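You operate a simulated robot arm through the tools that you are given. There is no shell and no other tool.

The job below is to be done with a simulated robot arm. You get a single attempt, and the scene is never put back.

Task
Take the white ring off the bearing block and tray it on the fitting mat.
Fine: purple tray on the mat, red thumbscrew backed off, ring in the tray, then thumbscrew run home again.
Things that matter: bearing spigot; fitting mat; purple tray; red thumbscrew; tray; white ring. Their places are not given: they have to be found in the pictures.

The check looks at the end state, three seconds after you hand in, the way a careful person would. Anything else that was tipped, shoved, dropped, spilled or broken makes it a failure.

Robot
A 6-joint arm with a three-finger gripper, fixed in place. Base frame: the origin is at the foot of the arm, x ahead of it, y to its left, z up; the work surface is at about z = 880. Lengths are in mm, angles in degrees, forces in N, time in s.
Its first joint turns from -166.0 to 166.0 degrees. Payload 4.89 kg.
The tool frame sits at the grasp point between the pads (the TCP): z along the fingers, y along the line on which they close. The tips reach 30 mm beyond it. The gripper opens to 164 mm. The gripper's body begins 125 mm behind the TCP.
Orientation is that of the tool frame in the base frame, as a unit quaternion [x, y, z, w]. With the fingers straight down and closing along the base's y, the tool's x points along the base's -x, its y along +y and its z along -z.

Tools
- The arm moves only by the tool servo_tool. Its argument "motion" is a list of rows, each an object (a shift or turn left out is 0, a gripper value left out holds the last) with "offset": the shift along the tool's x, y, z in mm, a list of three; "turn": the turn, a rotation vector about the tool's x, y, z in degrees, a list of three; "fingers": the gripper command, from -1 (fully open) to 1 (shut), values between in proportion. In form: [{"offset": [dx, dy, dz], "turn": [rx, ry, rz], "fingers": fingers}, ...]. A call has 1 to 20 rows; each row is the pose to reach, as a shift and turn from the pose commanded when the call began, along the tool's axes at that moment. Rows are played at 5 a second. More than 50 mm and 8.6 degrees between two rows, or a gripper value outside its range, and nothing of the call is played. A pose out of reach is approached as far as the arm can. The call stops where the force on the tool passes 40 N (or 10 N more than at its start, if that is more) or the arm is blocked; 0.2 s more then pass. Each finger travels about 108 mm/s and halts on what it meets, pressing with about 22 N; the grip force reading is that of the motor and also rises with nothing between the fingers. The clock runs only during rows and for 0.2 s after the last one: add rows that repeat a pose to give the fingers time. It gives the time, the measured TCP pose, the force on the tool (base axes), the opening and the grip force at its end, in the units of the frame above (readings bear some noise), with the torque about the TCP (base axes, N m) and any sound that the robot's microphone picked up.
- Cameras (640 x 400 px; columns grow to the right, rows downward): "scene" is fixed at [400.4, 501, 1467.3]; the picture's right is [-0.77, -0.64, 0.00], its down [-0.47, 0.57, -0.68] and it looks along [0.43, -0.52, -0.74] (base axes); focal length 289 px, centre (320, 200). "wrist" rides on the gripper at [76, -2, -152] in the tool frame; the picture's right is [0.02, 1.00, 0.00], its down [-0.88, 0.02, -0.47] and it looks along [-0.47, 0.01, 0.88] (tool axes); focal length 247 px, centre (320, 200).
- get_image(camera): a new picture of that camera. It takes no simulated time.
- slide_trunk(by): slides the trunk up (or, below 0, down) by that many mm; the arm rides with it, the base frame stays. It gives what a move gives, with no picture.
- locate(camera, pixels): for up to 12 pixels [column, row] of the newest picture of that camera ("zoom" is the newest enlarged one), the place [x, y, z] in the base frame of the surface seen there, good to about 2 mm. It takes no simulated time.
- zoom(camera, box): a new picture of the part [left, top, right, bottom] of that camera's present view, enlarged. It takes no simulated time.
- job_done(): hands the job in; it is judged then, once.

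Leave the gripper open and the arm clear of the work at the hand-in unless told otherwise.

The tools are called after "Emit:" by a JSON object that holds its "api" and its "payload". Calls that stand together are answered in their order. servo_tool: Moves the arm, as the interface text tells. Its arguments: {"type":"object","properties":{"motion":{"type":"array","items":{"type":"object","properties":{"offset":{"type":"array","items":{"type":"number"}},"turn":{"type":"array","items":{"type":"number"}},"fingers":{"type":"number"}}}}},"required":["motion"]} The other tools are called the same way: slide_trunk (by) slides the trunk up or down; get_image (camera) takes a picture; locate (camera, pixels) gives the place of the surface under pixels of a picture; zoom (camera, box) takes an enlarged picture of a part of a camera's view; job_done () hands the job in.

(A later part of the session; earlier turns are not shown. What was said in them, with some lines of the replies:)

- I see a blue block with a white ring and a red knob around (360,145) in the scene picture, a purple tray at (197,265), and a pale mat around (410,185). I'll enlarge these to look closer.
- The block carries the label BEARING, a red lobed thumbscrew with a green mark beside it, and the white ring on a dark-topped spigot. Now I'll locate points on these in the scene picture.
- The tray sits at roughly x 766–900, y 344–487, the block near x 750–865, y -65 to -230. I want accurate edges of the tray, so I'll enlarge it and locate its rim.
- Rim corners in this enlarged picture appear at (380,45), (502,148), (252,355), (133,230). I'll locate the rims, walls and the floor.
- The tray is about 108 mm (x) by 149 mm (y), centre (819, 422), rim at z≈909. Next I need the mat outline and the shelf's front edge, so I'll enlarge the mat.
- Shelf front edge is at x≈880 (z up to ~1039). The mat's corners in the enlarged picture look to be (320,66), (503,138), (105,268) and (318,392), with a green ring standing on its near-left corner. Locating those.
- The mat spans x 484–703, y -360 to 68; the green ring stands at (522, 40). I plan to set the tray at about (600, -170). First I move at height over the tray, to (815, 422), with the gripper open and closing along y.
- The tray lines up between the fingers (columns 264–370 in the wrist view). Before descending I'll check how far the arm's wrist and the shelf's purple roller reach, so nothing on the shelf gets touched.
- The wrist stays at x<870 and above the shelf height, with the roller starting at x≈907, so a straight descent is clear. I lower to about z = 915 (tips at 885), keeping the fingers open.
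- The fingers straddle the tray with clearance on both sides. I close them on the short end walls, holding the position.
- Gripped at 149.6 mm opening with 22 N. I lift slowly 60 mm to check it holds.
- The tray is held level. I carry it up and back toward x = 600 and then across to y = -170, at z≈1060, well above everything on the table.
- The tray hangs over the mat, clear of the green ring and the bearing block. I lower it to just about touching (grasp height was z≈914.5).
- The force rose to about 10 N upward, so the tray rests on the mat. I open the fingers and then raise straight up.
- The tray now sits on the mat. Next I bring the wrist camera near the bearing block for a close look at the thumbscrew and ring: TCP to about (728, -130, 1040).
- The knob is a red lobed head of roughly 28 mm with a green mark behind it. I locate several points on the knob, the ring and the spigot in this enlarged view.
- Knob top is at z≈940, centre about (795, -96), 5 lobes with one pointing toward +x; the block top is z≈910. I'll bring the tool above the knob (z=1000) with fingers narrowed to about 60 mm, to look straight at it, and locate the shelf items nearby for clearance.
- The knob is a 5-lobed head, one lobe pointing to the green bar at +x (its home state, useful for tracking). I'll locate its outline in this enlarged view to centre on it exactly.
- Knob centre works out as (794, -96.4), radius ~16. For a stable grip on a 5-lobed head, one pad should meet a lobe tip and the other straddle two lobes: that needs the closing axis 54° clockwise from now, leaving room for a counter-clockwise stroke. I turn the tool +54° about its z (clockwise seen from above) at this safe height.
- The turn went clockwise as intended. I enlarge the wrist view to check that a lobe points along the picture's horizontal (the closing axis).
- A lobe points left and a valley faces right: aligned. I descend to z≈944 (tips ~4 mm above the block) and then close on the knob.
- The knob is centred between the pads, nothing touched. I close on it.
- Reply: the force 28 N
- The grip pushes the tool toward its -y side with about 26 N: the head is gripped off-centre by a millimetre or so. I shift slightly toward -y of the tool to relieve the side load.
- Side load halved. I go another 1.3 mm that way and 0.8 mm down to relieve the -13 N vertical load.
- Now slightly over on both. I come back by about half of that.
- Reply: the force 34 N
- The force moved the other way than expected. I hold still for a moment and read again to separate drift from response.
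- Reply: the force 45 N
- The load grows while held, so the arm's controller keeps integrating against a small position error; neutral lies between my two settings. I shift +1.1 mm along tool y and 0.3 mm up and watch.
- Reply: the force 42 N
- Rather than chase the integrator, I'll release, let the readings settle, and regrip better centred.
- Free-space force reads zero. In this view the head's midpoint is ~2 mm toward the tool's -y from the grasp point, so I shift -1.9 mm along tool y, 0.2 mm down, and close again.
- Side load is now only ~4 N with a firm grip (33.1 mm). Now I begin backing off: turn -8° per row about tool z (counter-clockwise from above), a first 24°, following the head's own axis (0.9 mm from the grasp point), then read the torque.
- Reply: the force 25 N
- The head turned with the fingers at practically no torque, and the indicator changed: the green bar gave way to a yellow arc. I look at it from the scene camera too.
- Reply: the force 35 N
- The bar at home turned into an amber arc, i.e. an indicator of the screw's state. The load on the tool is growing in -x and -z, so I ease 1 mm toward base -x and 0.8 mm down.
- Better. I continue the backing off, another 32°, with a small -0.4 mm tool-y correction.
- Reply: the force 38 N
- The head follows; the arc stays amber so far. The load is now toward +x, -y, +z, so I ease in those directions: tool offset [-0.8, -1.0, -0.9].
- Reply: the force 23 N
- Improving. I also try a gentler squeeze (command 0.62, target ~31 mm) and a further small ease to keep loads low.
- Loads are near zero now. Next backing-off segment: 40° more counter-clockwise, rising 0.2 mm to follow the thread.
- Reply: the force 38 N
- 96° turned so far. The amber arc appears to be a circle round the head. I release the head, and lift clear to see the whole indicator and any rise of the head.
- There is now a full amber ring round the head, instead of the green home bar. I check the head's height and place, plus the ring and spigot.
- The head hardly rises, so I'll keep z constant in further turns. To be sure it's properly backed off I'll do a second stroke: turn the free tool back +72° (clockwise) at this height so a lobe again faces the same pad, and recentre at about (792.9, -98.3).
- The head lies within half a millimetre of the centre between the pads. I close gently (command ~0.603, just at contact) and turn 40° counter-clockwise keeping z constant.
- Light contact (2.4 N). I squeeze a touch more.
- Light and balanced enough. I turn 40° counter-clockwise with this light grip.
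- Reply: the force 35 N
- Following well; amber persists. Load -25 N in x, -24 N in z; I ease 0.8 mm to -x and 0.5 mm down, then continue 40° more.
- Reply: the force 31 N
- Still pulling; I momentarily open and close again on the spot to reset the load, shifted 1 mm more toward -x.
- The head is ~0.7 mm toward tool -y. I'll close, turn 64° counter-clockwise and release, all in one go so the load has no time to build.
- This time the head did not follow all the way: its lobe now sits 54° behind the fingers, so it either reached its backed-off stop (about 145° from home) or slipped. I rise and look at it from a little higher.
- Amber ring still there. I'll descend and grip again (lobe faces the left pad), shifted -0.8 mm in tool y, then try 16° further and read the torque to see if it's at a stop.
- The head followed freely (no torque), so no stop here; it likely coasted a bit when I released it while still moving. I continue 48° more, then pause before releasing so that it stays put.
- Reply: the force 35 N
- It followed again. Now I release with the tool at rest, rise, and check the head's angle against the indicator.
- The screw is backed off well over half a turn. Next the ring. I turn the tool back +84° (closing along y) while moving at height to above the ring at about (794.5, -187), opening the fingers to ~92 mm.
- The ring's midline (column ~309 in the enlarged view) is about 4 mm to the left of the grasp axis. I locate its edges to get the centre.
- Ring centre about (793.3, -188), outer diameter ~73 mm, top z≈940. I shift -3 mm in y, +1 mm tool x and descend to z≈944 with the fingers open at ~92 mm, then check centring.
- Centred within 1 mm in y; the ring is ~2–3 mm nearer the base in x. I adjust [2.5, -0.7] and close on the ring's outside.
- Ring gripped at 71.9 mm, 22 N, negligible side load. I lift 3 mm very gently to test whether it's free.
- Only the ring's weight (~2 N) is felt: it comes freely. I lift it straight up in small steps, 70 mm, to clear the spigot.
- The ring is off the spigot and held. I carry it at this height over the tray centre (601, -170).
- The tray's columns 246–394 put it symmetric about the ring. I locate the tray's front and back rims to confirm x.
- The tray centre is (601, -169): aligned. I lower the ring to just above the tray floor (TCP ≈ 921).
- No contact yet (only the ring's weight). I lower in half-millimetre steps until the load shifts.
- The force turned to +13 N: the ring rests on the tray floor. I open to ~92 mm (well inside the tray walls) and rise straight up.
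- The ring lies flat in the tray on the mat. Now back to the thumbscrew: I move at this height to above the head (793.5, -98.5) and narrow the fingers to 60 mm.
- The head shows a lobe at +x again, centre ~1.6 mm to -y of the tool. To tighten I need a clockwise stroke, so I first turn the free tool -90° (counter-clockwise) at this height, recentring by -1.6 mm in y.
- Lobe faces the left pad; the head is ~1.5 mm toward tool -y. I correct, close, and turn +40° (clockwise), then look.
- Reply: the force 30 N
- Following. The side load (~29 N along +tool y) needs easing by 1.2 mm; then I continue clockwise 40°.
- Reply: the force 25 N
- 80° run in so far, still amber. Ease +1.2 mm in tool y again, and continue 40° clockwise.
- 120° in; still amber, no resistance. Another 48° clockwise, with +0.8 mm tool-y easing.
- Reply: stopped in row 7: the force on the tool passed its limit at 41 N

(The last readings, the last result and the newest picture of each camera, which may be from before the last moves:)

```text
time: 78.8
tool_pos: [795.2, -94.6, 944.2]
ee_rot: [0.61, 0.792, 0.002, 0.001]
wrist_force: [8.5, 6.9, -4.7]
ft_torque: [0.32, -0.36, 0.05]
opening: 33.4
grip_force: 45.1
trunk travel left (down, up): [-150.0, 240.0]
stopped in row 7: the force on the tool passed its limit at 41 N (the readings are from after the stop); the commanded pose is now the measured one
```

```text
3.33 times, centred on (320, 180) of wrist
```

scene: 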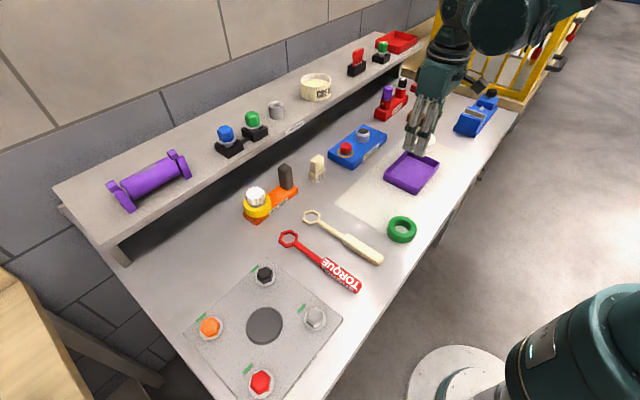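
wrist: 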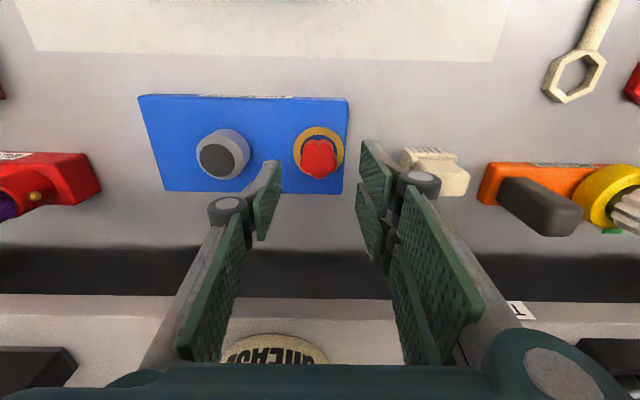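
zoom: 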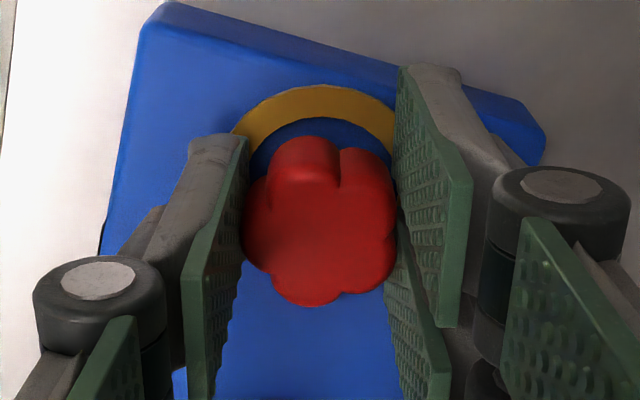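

Stopped by a 41 N side load (not a torque stop); about 165° run in. I release with the tool at rest and rise to regrip.

Emit:
{"api": "servo_tool", "payload": {"motion": [{"offset": [0, 0, 0], "fingers": 0.58}, {"offset": [0, 0, 0], "fingers": 0.5}, {"offset": [0, 0, 0], "fingers": 0.4}, {"offset": [0, 0, 0], "fingers": 0.27}, {"offset": [0, 0, -15]}, {"offset": [0, 0, -40]}, {"offset": [0, 0, -60]}, {"offset": [0, 0, -60]}]}}

Emit:
{"api": "zoom", "payload": {"camera": "wrist", "box": [240, 100, 400, 220]}}

Emit:
{"api": "zoom", "payload": {"camera": "scene", "box": [310, 115, 400, 175]}}

```text
time: 80.6
tool_pos: [793.2, -97.4, 1005.2]
ee_rot: [0.611, 0.792, 0.001, 0.0]
wrist_force: [-0.5, -0.2, -0.5]
ft_torque: [-0.01, 0.0, -0.04]
opening: 59.8
grip_force: 0.2
trunk travel left (down, up): [-150.0, 240.0]
```

```text
3.33 times, centred on (320, 160) of wrist
```

zoom: 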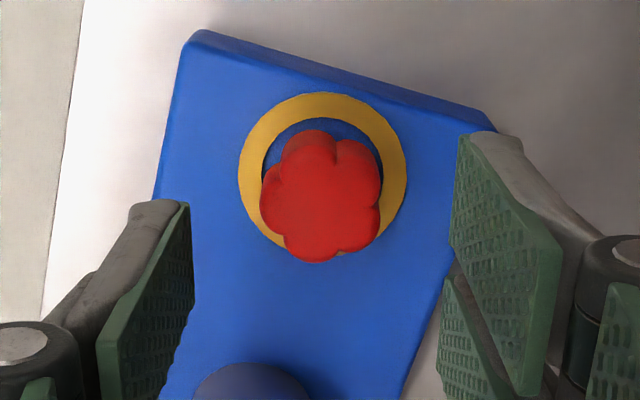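

```text
6.67 times, centred on (355, 145) of scene
```

zoom: 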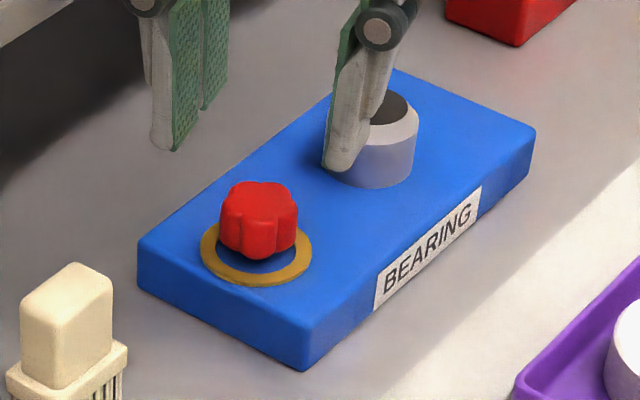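

Still amber: more to go. The head's centre is about 3 mm toward tool -x of the grasp point. I recentre and turn the free tool back -144° at this height for another clockwise stroke.

Emit:
{"api": "servo_tool", "payload": {"motion": [{"offset": [-1, -0.4, 0], "turn": [0, 0, -8]}, {"offset": [-2.5, -0.4, 0], "turn": [0, 0, -16]}, {"offset": [-2.5, -0.4, 0], "turn": [0, 0, -24]}, {"offset": [-2.5, -0.4, 0], "turn": [0, 0, -32]}, {"offset": [-2.5, -0.4, 0], "turn": [0, 0, -40]}, {"offset": [-2.5, -0.4, 0], "turn": [0, 0, -48]}, {"offset": [-2.5, -0.4, 0], "turn": [0, 0, -56]}, {"offset": [-2.5, -0.4, 0], "turn": [0, 0, -64]}, {"offset": [-2.5, -0.4, 0], "turn": [0, 0, -72]}, {"offset": [-2.5, -0.4, 0], "turn": [0, 0, -80]}, {"offset": [-2.5, -0.4, 0], "turn": [0, 0, -88]}, {"offset": [-2.5, -0.4, 0], "turn": [0, 0, -96]}, {"offset": [-2.5, -0.4, 0], "turn": [0, 0, -104]}, {"offset": [-2.5, -0.4, 0], "turn": [0, 0, -112]}, {"offset": [-2.5, -0.4, 0], "turn": [0, 0, -120]}, {"offset": [-2.5, -0.4, 0], "turn": [0, 0, -128]}, {"offset": [-2.5, -0.4, 0], "turn": [0, 0, -136]}, {"offset": [-2.5, -0.4, 0], "turn": [0, 0, -144]}, {"offset": [-2.5, -0.4, 0], "turn": [0, 0, -144]}]}}

Emit:
{"api": "zoom", "payload": {"camera": "wrist", "box": [240, 100, 400, 220]}}

```text
time: 84.6
tool_pos: [793.9, -99.4, 1004.1]
ee_rot: [-0.565, 0.825, 0.0, 0.001]
wrist_force: [-0.3, -0.2, 0.5]
ft_torque: [-0.02, 0.05, 0.0]
opening: 59.8
grip_force: 0.0
trunk travel left (down, up): [-150.0, 240.0]
```

```text
3.33 times, centred on (320, 160) of wrist
```

zoom: 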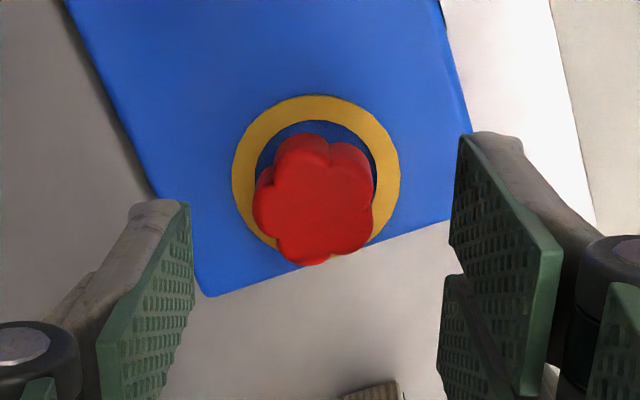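

Head is 1.9 mm toward tool -y. I descend with that correction, close, and turn +32° clockwise.

Emit:
{"api": "servo_tool", "payload": {"motion": [{"offset": [0, -1.9, 0]}, {"offset": [0, -1.9, 25]}, {"offset": [0, -1.9, 48]}, {"offset": [0, -1.9, 60], "fingers": 0.4}, {"offset": [0, -1.9, 60], "fingers": 0.4}]}}

Emit:
{"api": "zoom", "payload": {"camera": "wrist", "box": [240, 120, 400, 240]}}

```text
time: 85.8
tool_pos: [795.9, -99.0, 944.1]
ee_rot: [-0.565, 0.825, 0.0, 0.001]
wrist_force: [0.8, 0.7, -0.2]
ft_torque: [0.02, 0.02, 0.0]
opening: 49.1
grip_force: 0.1
trunk travel left (down, up): [-150.0, 240.0]
```

```text
3.33 times, centred on (320, 180) of wrist
```

zoom: 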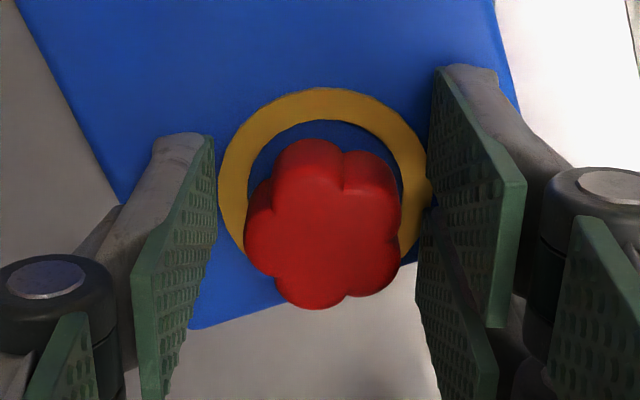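

Now well centred. Close and turn clockwise 40°.

Emit:
{"api": "servo_tool", "payload": {"motion": [{"offset": [0, 0, 0], "fingers": 0.55}, {"offset": [0, 0, 0], "fingers": 0.63}, {"offset": [0, 0, 0], "fingers": 0.63}, {"offset": [0.13, 0.1, 0], "turn": [0, 0, 8]}, {"offset": [0.25, 0.2, 0], "turn": [0, 0, 16]}, {"offset": [0.37, 0.3, 0], "turn": [0, 0, 24]}, {"offset": [0.48, 0.4, 0], "turn": [0, 0, 32]}, {"offset": [0.58, 0.5, 0], "turn": [0, 0, 40]}]}}

Emit:
{"api": "zoom", "payload": {"camera": "wrist", "box": [240, 120, 400, 240]}}

```text
time: 87.0
tool_pos: [793.4, -100.5, 944.0]
ee_rot: [-0.45, 0.893, 0.0, 0.0]
wrist_force: [-2.5, 3.0, -10.0]
ft_torque: [0.17, -0.13, 0.02]
opening: 33.1
grip_force: 44.8
trunk travel left (down, up): [-150.0, 240.0]
stopped in row 6: the force on the tool passed its limit at 42 N (the readings are from after the stop); the commanded pose is now the measured one
```

```text
3.33 times, centred on (320, 180) of wrist
```

zoom: 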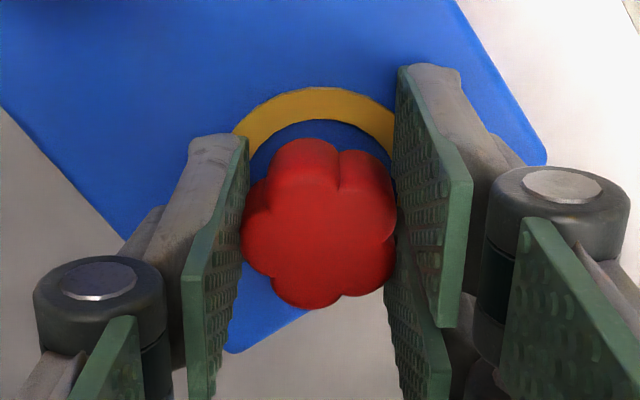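

Stopped by side load after ~16°; the load has now relaxed (commanded pose reset). I go on clockwise from here.

Emit:
{"api": "servo_tool", "payload": {"motion": [{"offset": [0.13, 0, 0], "turn": [0, 0, 8]}, {"offset": [0.25, 0, 0], "turn": [0, 0, 16]}, {"offset": [0.37, 0.1, 0], "turn": [0, 0, 24]}, {"offset": [0.48, 0.1, 0], "turn": [0, 0, 32]}]}}

Emit:
{"api": "zoom", "payload": {"camera": "wrist", "box": [240, 120, 400, 240]}}

```text
time: 88.0
tool_pos: [793.5, -98.7, 944.2]
ee_rot: [-0.185, 0.983, 0.002, 0.0]
wrist_force: [-18.3, 25.1, -18.1]
ft_torque: [0.59, 0.61, 0.06]
opening: 33.2
grip_force: 44.9
trunk travel left (down, up): [-150.0, 240.0]
```

```text
3.33 times, centred on (320, 180) of wrist
```

zoom: 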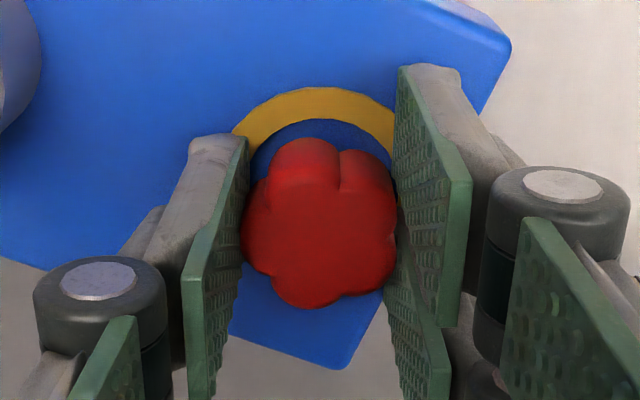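

47° in this stroke. Easing by [0.3, 1.3, 0.5] and continuing 32°.

Emit:
{"api": "servo_tool", "payload": {"motion": [{"offset": [0.3, 0.8, 0.4]}, {"offset": [0.3, 1.5, 0.5]}]}}

```text
time: 88.6
tool_pos: [792.4, -98.5, 944.6]
ee_rot: [-0.187, 0.982, 0.001, 0.001]
wrist_force: [-1.7, 12.9, -0.3]
ft_torque: [0.29, 0.41, -0.02]
opening: 33.1
grip_force: 45.9
trunk travel left (down, up): [-150.0, 240.0]
```

Emit:
{"api": "servo_tool", "payload": {"motion": [{"offset": [0.13, 0.6, 0], "turn": [0, 0, 8]}, {"offset": [0.25, 0.7, 0], "turn": [0, 0, 16]}, {"offset": [0.37, 0.8, 0], "turn": [0, 0, 24]}, {"offset": [0.48, 0.9, 0], "turn": [0, 0, 32]}]}}

Emit:
{"api": "zoom", "payload": {"camera": "wrist", "box": [240, 120, 400, 240]}}

```text
time: 89.6
tool_pos: [792.6, -96.7, 944.9]
ee_rot: [0.092, 0.996, 0.0, 0.0]
wrist_force: [18.8, 12.3, 14.9]
ft_torque: [0.38, -0.65, 0.03]
opening: 33.1
grip_force: 45.1
trunk travel left (down, up): [-150.0, 240.0]
```

```text
3.33 times, centred on (320, 180) of wrist
```

zoom: 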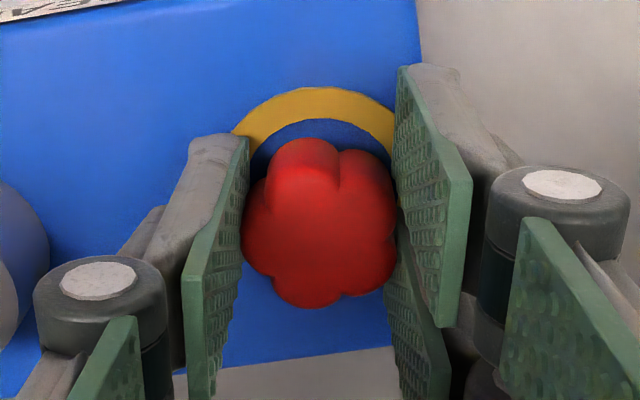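

245° total run in; if it's 288° to home, about 43° remain. Ease [-0.6, 0.7, -0.4] and go on 24°, watching torque.

Emit:
{"api": "servo_tool", "payload": {"motion": [{"offset": [-0.6, 0.7, -0.4]}, {"offset": [-0.5, 0.8, -0.4], "turn": [0, 0, 8]}, {"offset": [-0.4, 0.9, -0.4], "turn": [0, 0, 16]}, {"offset": [-0.3, 1.0, -0.4], "turn": [0, 0, 24]}]}}

Emit:
{"api": "zoom", "payload": {"camera": "wrist", "box": [240, 120, 400, 240]}}

```text
time: 90.6
tool_pos: [792.6, -97.6, 944.5]
ee_rot: [0.297, 0.955, 0.0, 0.0]
wrist_force: [14.7, 8.0, 1.2]
ft_torque: [0.08, -0.56, 0.0]
opening: 33.0
grip_force: 45.2
trunk travel left (down, up): [-150.0, 240.0]
```

```text
3.33 times, centred on (320, 180) of wrist
```

zoom: 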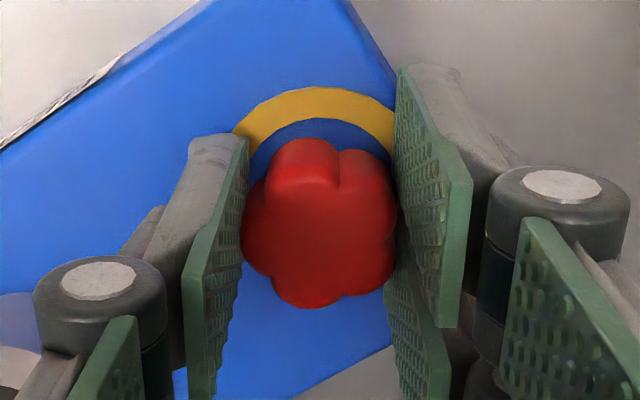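

Still amber, torque zero. 24° more clockwise.

Emit:
{"api": "servo_tool", "payload": {"motion": [{"offset": [-0.3, 0.7, 0], "turn": [0, 0, 6]}, {"offset": [-0.2, 0.8, 0], "turn": [0, 0, 12]}, {"offset": [-0.1, 0.9, 0], "turn": [0, 0, 18]}, {"offset": [0, 1.0, 0], "turn": [0, 0, 24]}]}}

Emit:
{"api": "zoom", "payload": {"camera": "wrist", "box": [240, 120, 400, 240]}}

```text
time: 91.6
tool_pos: [794.0, -96.1, 943.9]
ee_rot: [0.489, 0.872, 0.001, 0.001]
wrist_force: [12.3, 10.4, 1.6]
ft_torque: [0.48, -0.33, 0.05]
opening: 32.8
grip_force: 45.0
trunk travel left (down, up): [-150.0, 240.0]
```

```text
3.33 times, centred on (320, 180) of wrist
```

zoom: 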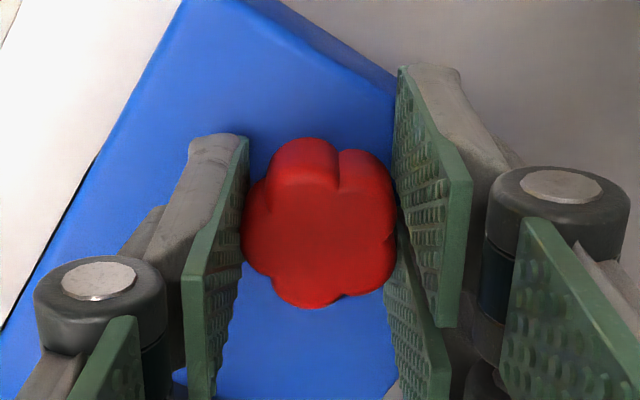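

The amber ring has vanished: the screw is in its home zone. To seat it fully I turn a bit more, 8° in small steps, watching for torque.

Emit:
{"api": "servo_tool", "payload": {"motion": [{"offset": [0, 0.4, 0], "turn": [0, 0, 3]}, {"offset": [0, 0.4, 0], "turn": [0, 0, 6]}, {"offset": [0, 0.4, 0], "turn": [0, 0, 8]}]}}

Emit:
{"api": "zoom", "payload": {"camera": "wrist", "box": [240, 120, 400, 240]}}

Emit:
{"api": "zoom", "payload": {"camera": "scene", "box": [310, 115, 400, 175]}}

```text
time: 92.4
tool_pos: [794.4, -96.2, 944.5]
ee_rot: [0.549, 0.836, 0.0, 0.001]
wrist_force: [19.7, 14.0, 14.7]
ft_torque: [0.3, -0.61, 0.08]
opening: 33.0
grip_force: 44.6
trunk travel left (down, up): [-150.0, 240.0]
```

```text
3.33 times, centred on (320, 180) of wrist
```

zoom: 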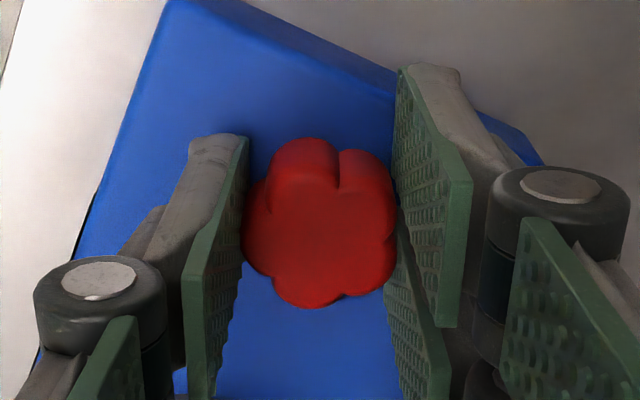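

```text
6.67 times, centred on (355, 145) of scene
```

zoom: 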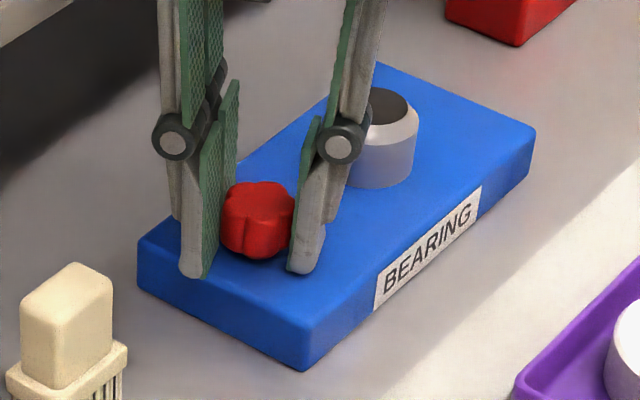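

No hard stop felt (0.08 N·m). I release with the tool at rest and rise to compare the head's angle with the original home picture (lobe exactly at +x, green bar showing).

Emit:
{"api": "servo_tool", "payload": {"motion": [{"offset": [0, 0, 0], "fingers": 0.58}, {"offset": [0, 0, 0], "fingers": 0.5}, {"offset": [0, 0, 0], "fingers": 0.4}, {"offset": [0, 0, 0], "fingers": 0.27}, {"offset": [0, 0, -15]}, {"offset": [0, 0, -40]}, {"offset": [0, 0, -60]}, {"offset": [0, 0, -60]}]}}

Emit:
{"api": "zoom", "payload": {"camera": "wrist", "box": [240, 100, 400, 220]}}

Emit:
{"api": "zoom", "payload": {"camera": "scene", "box": [310, 115, 400, 175]}}

```text
time: 94.2
tool_pos: [793.1, -96.7, 1005.2]
ee_rot: [0.548, 0.837, 0.001, -0.001]
wrist_force: [-0.3, -0.1, 0.1]
ft_torque: [-0.03, -0.01, -0.05]
opening: 60.1
grip_force: 0.1
trunk travel left (down, up): [-150.0, 240.0]
```

```text
3.33 times, centred on (320, 160) of wrist
```

zoom: 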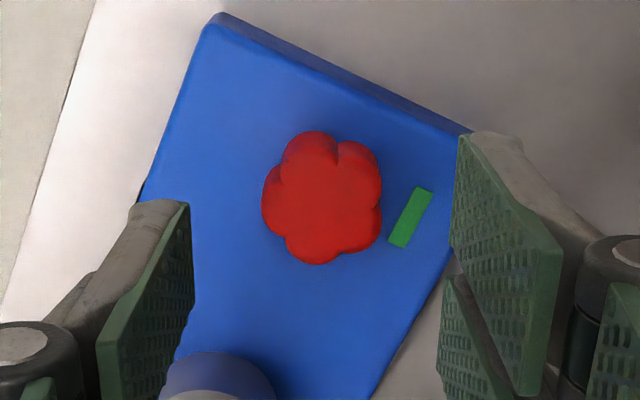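

```text
6.67 times, centred on (355, 145) of scene
```

zoom: 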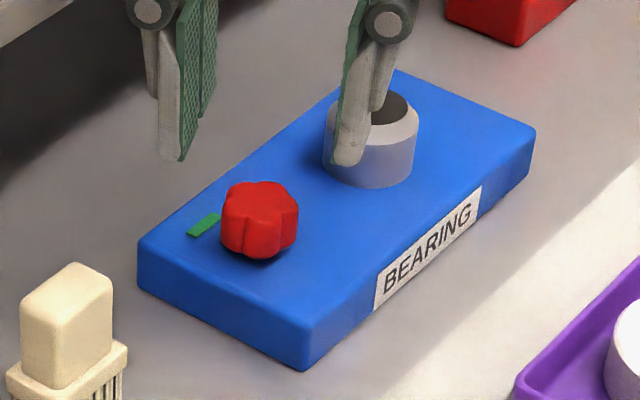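

The green home bar is back. The head looks turned slightly past its original angle, by perhaps 10–13°. I turn the free tool back to its original heading at this height to compare with the first close-up.

Emit:
{"api": "servo_tool", "payload": {"motion": [{"offset": [0, 0, 0], "turn": [0, 0, -8]}, {"offset": [0, 0, 0], "turn": [0, 0, -16]}, {"offset": [0, 0, 0], "turn": [0, 0, -24]}, {"offset": [0, 0, 0], "turn": [0, 0, -32]}, {"offset": [0, 0, 0], "turn": [0, 0, -40]}, {"offset": [0, 0, 0], "turn": [0, 0, -48]}, {"offset": [0, 0, 0], "turn": [0, 0, -56]}, {"offset": [0, 0, 0], "turn": [0, 0, -62]}, {"offset": [0, 0, 0], "turn": [0, 0, -66.5]}, {"offset": [0, 0, 0], "turn": [0, 0, -66.5]}]}}

Emit:
{"api": "zoom", "payload": {"camera": "wrist", "box": [270, 120, 370, 200]}}

```text
time: 96.4
tool_pos: [793.7, -97.5, 1003.3]
ee_rot: [-0.001, 1.0, 0.0, 0.0]
wrist_force: [-0.7, -0.9, -0.5]
ft_torque: [0.0, 0.0, 0.0]
opening: 59.9
grip_force: 0.0
trunk travel left (down, up): [-150.0, 240.0]
```

```text
5.00 times, centred on (320, 160) of wrist
```

zoom: 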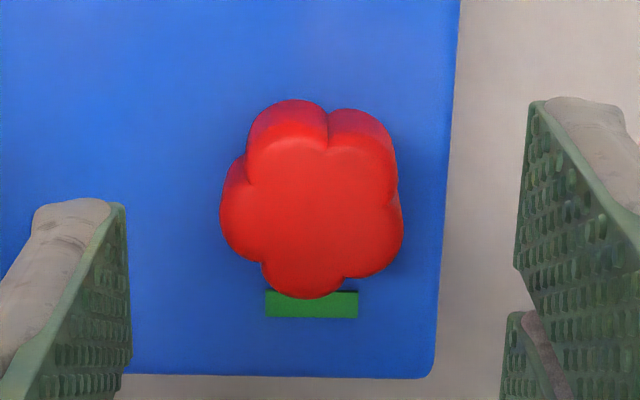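

Green bar shows and the head is close to its original angle. I take the same scene close-up as at the start for a direct comparison.

Emit:
{"api": "servo_tool", "payload": {"motion": [{"offset": [0, 0, -40]}, {"offset": [0, 0, -80]}, {"offset": [0, 0, -120]}, {"offset": [0, 0, -120]}]}}

Emit:
{"api": "zoom", "payload": {"camera": "scene", "box": [325, 115, 395, 175]}}

Emit:
{"api": "zoom", "payload": {"camera": "wrist", "box": [290, 120, 350, 165]}}

```text
time: 97.4
tool_pos: [793.1, -98.2, 1123.9]
ee_rot: [0.001, 1.0, 0.0, 0.0]
wrist_force: [-0.6, -0.4, 0.0]
ft_torque: [0.0, -0.06, -0.05]
opening: 59.8
grip_force: 0.0
trunk travel left (down, up): [-150.0, 240.0]
```

```text
6.67 times, centred on (360, 145) of scene
```

zoom: 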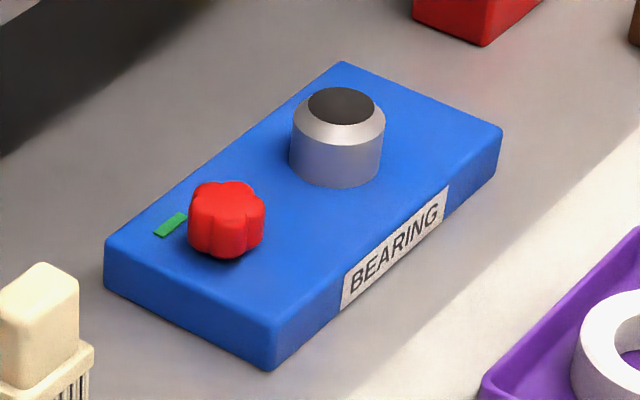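

```text
8.89 times, centred on (320, 142) of wrist
```

zoom: 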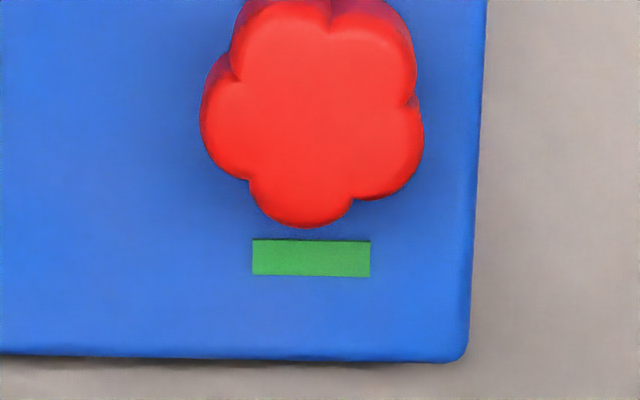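

Compared with the start picture the head is turned ~12° past its original angle (tightening side), with the green bar showing. I'd like it back at its original home angle to be exact: I'll regrip (axis turned 7° so a lobe meets a pad), recentre -2 mm in y, and descend.

Emit:
{"api": "servo_tool", "payload": {"motion": [{"offset": [0, -2, 0], "turn": [0, 0, -7]}, {"offset": [0, -2, 40], "turn": [0, 0, -7]}, {"offset": [0, -2, 80], "turn": [0, 0, -7]}, {"offset": [0, -2, 120], "turn": [0, 0, -7]}, {"offset": [0, -2, 150], "turn": [0, 0, -7]}, {"offset": [0, -2, 170], "turn": [0, 0, -7]}, {"offset": [0, -2, 180], "turn": [0, 0, -7], "fingers": 0.4}, {"offset": [0, -2, 180], "turn": [0, 0, -7], "fingers": 0.4}]}}

Emit:
{"api": "zoom", "payload": {"camera": "wrist", "box": [240, 120, 400, 240]}}

```text
time: 99.2
tool_pos: [793.1, -99.3, 943.8]
ee_rot: [-0.062, 0.998, 0.0, 0.0]
wrist_force: [0.2, 0.0, -1.0]
ft_torque: [-0.03, 0.03, 0.0]
opening: 49.4
grip_force: 0.0
trunk travel left (down, up): [-150.0, 240.0]
```

```text
3.33 times, centred on (320, 180) of wrist
```

zoom: 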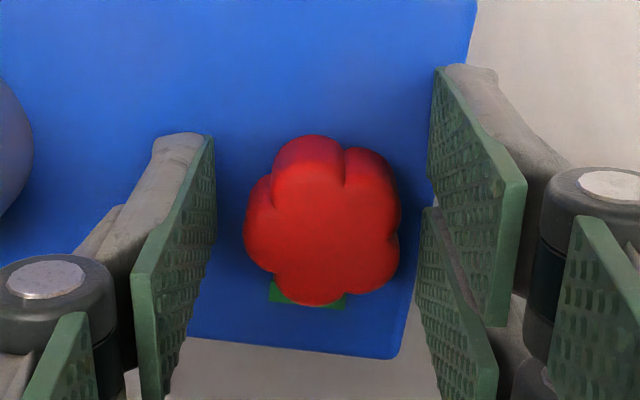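

Centred. I close, turn 9° counter-clockwise slowly, pause, and release.

Emit:
{"api": "servo_tool", "payload": {"motion": [{"offset": [0, 0, 0], "fingers": 0.55}, {"offset": [0, 0, 0], "fingers": 0.63}, {"offset": [0, 0, 0], "fingers": 0.63}, {"offset": [0, 0, 0], "turn": [0, 0, -3]}, {"offset": [-0.1, 0, 0], "turn": [0, 0, -6]}, {"offset": [-0.15, 0, 0], "turn": [0, 0, -9]}, {"offset": [-0.15, 0, 0], "turn": [0, 0, -9]}, {"offset": [-0.15, 0, 0], "turn": [0, 0, -9]}]}}

Emit:
{"api": "zoom", "payload": {"camera": "wrist", "box": [240, 120, 400, 240]}}

```text
time: 101.0
tool_pos: [792.6, -99.3, 943.5]
ee_rot: [-0.139, 0.99, 0.0, 0.0]
wrist_force: [-10.8, 3.3, -9.4]
ft_torque: [0.09, 0.49, 0.02]
opening: 33.2
grip_force: 45.9
trunk travel left (down, up): [-150.0, 240.0]
```

```text
3.33 times, centred on (320, 180) of wrist
```

zoom: 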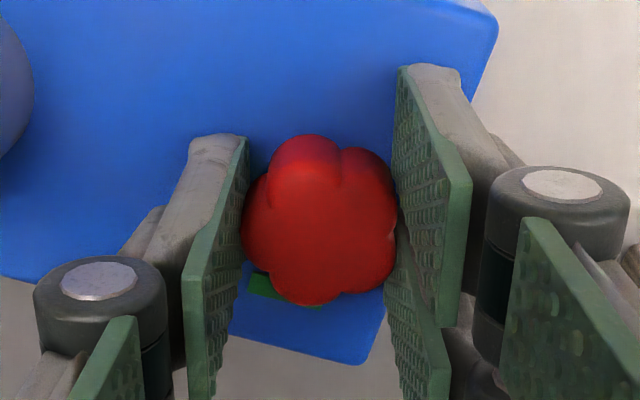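

The green bar remains. I release at rest, rise, return the heading and compare.

Emit:
{"api": "servo_tool", "payload": {"motion": [{"offset": [0, 0, 0], "fingers": 0.58}, {"offset": [0, 0, 0], "fingers": 0.5}, {"offset": [0, 0, 0], "fingers": 0.4}, {"offset": [0, 0, 0], "fingers": 0.27}, {"offset": [0, 0, -15]}, {"offset": [0, 0, -40]}, {"offset": [0, 0, -70], "turn": [0, 0, 8]}, {"offset": [0, 0, -110], "turn": [0, 0, 16]}, {"offset": [0, 0, -150], "turn": [0, 0, 16]}, {"offset": [0, 0, -180], "turn": [0, 0, 16]}, {"offset": [0, 0, -180], "turn": [0, 0, 16]}]}}

Emit:
{"api": "zoom", "payload": {"camera": "wrist", "box": [290, 120, 350, 165]}}

Emit:
{"api": "zoom", "payload": {"camera": "scene", "box": [325, 115, 395, 175]}}

```text
time: 103.4
tool_pos: [792.7, -99.7, 1121.6]
ee_rot: [-0.001, 1.0, 0.0, 0.0]
wrist_force: [-0.2, -0.8, -0.2]
ft_torque: [0.02, -0.02, 0.04]
opening: 60.0
grip_force: 0.0
trunk travel left (down, up): [-150.0, 240.0]
```

```text
8.89 times, centred on (320, 142) of wrist
```

zoom: 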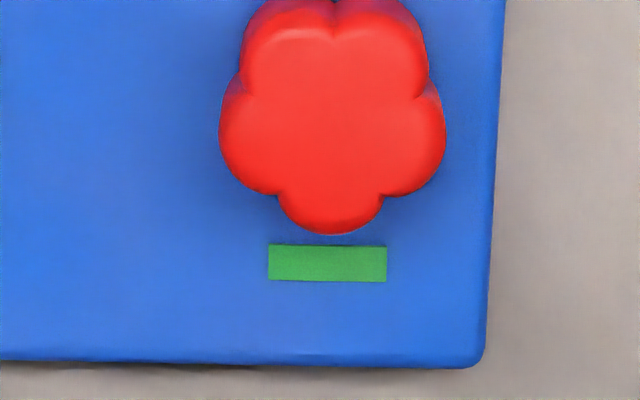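

```text
6.67 times, centred on (360, 145) of scene
```

zoom: 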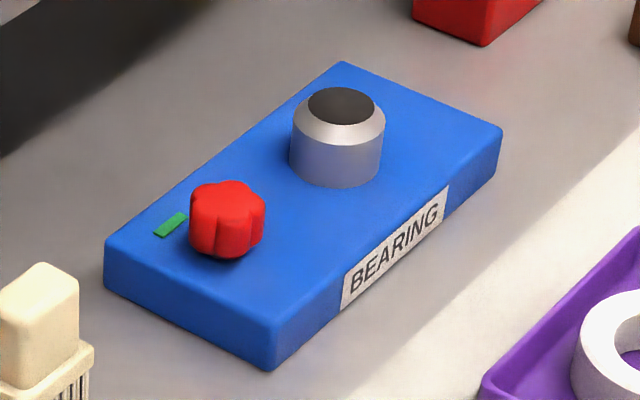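

The lobe points exactly at the green bar again, as at the start. Now I open the gripper fully and retreat up and back to the starting area, clear of the work.

Emit:
{"api": "servo_tool", "payload": {"motion": [{"offset": [0, 0, -40], "fingers": 0.0}, {"offset": [0, 0, -80], "fingers": -0.5}, {"offset": [20, 40, -80], "fingers": -1}, {"offset": [45, 80, -80]}, {"offset": [70, 115, -80]}, {"offset": [95, 155, -80]}, {"offset": [115, 195, -80]}, {"offset": [127, 222, -80]}, {"offset": [127, 222, -80]}]}}

Emit:
{"api": "get_image", "payload": {"camera": "scene"}}

Emit:
{"api": "get_image", "payload": {"camera": "wrist"}}

Emit:
{"api": "zoom", "payload": {"camera": "scene", "box": [320, 110, 500, 250]}}

```text
time: 105.4
tool_pos: [665.2, 123.2, 1203.5]
ee_rot: [0.001, 1.0, 0.0, 0.0]
wrist_force: [0.0, 0.0, 0.6]
ft_torque: [0.0, -0.05, 0.0]
opening: 163.8
grip_force: 0.0
trunk travel left (down, up): [-150.0, 240.0]
```

```text
taken
```

scene: 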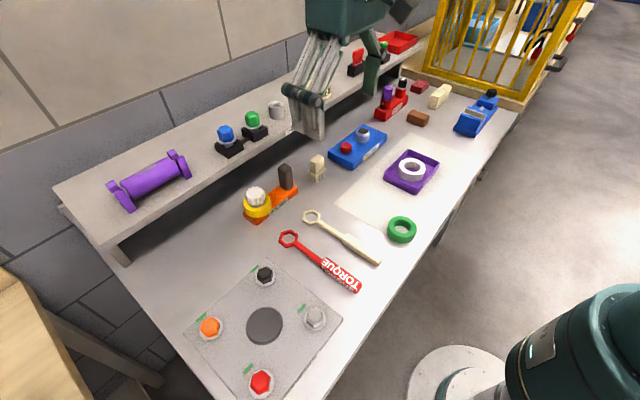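

```text
taken
```

wrist: 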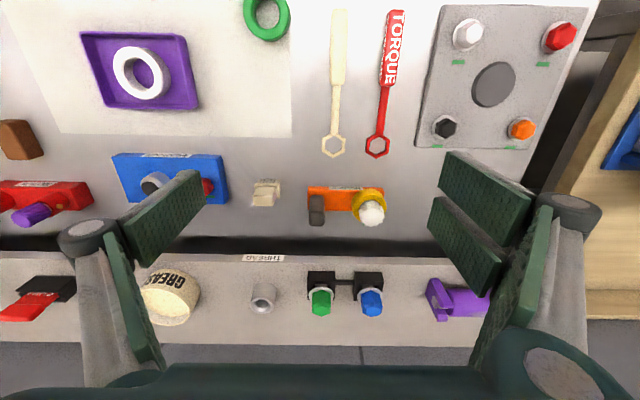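

```text
2.86 times, centred on (410, 180) of scene
```

zoom: 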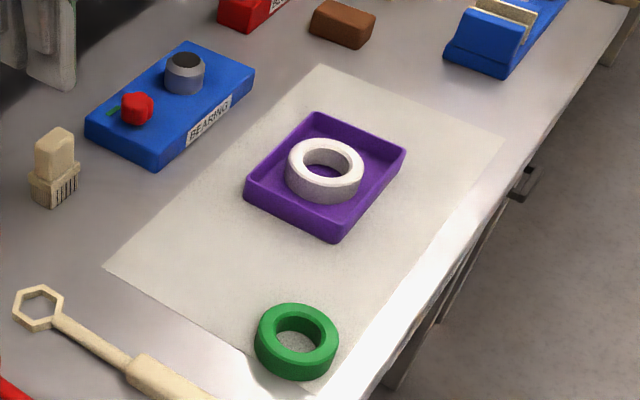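

The last pictures show the purple tray on the mat with the white ring flat inside it. The thumbscrew is home with its green bar showing, everything else is where it was, and the gripper is open with the arm clear. I hand the job in.

Emit:
{"api": "job_done", "payload": {}}

```text
The job is handed in.
```

The white ring is off the bearing block and lying flat in the purple tray, which now sits near the middle of the fitting mat. I handed the job in, and no verdict has come back yet.

- **Tray:** I gripped it by its short ends, carried it over, and set it down clear of the green ring on the mat.
- **Thumbscrew out:** I backed it off about three quarters of a turn, an estimate because the head coasted or slipped once on release. The green home bar changed to an amber ring, and the white ring then lifted off with only its own weight on the gripper.
- **Thumbscrew home:** I ran it back in until the green bar returned. I felt no hard stop, and it had gone about 12° past its starting angle. I turned it back so a lobe points at the bar, as it did at the start.
- **Rest of the bench:** In the final pictures nothing else looks moved or tipped. The gripper is open and the arm is back near its starting position.
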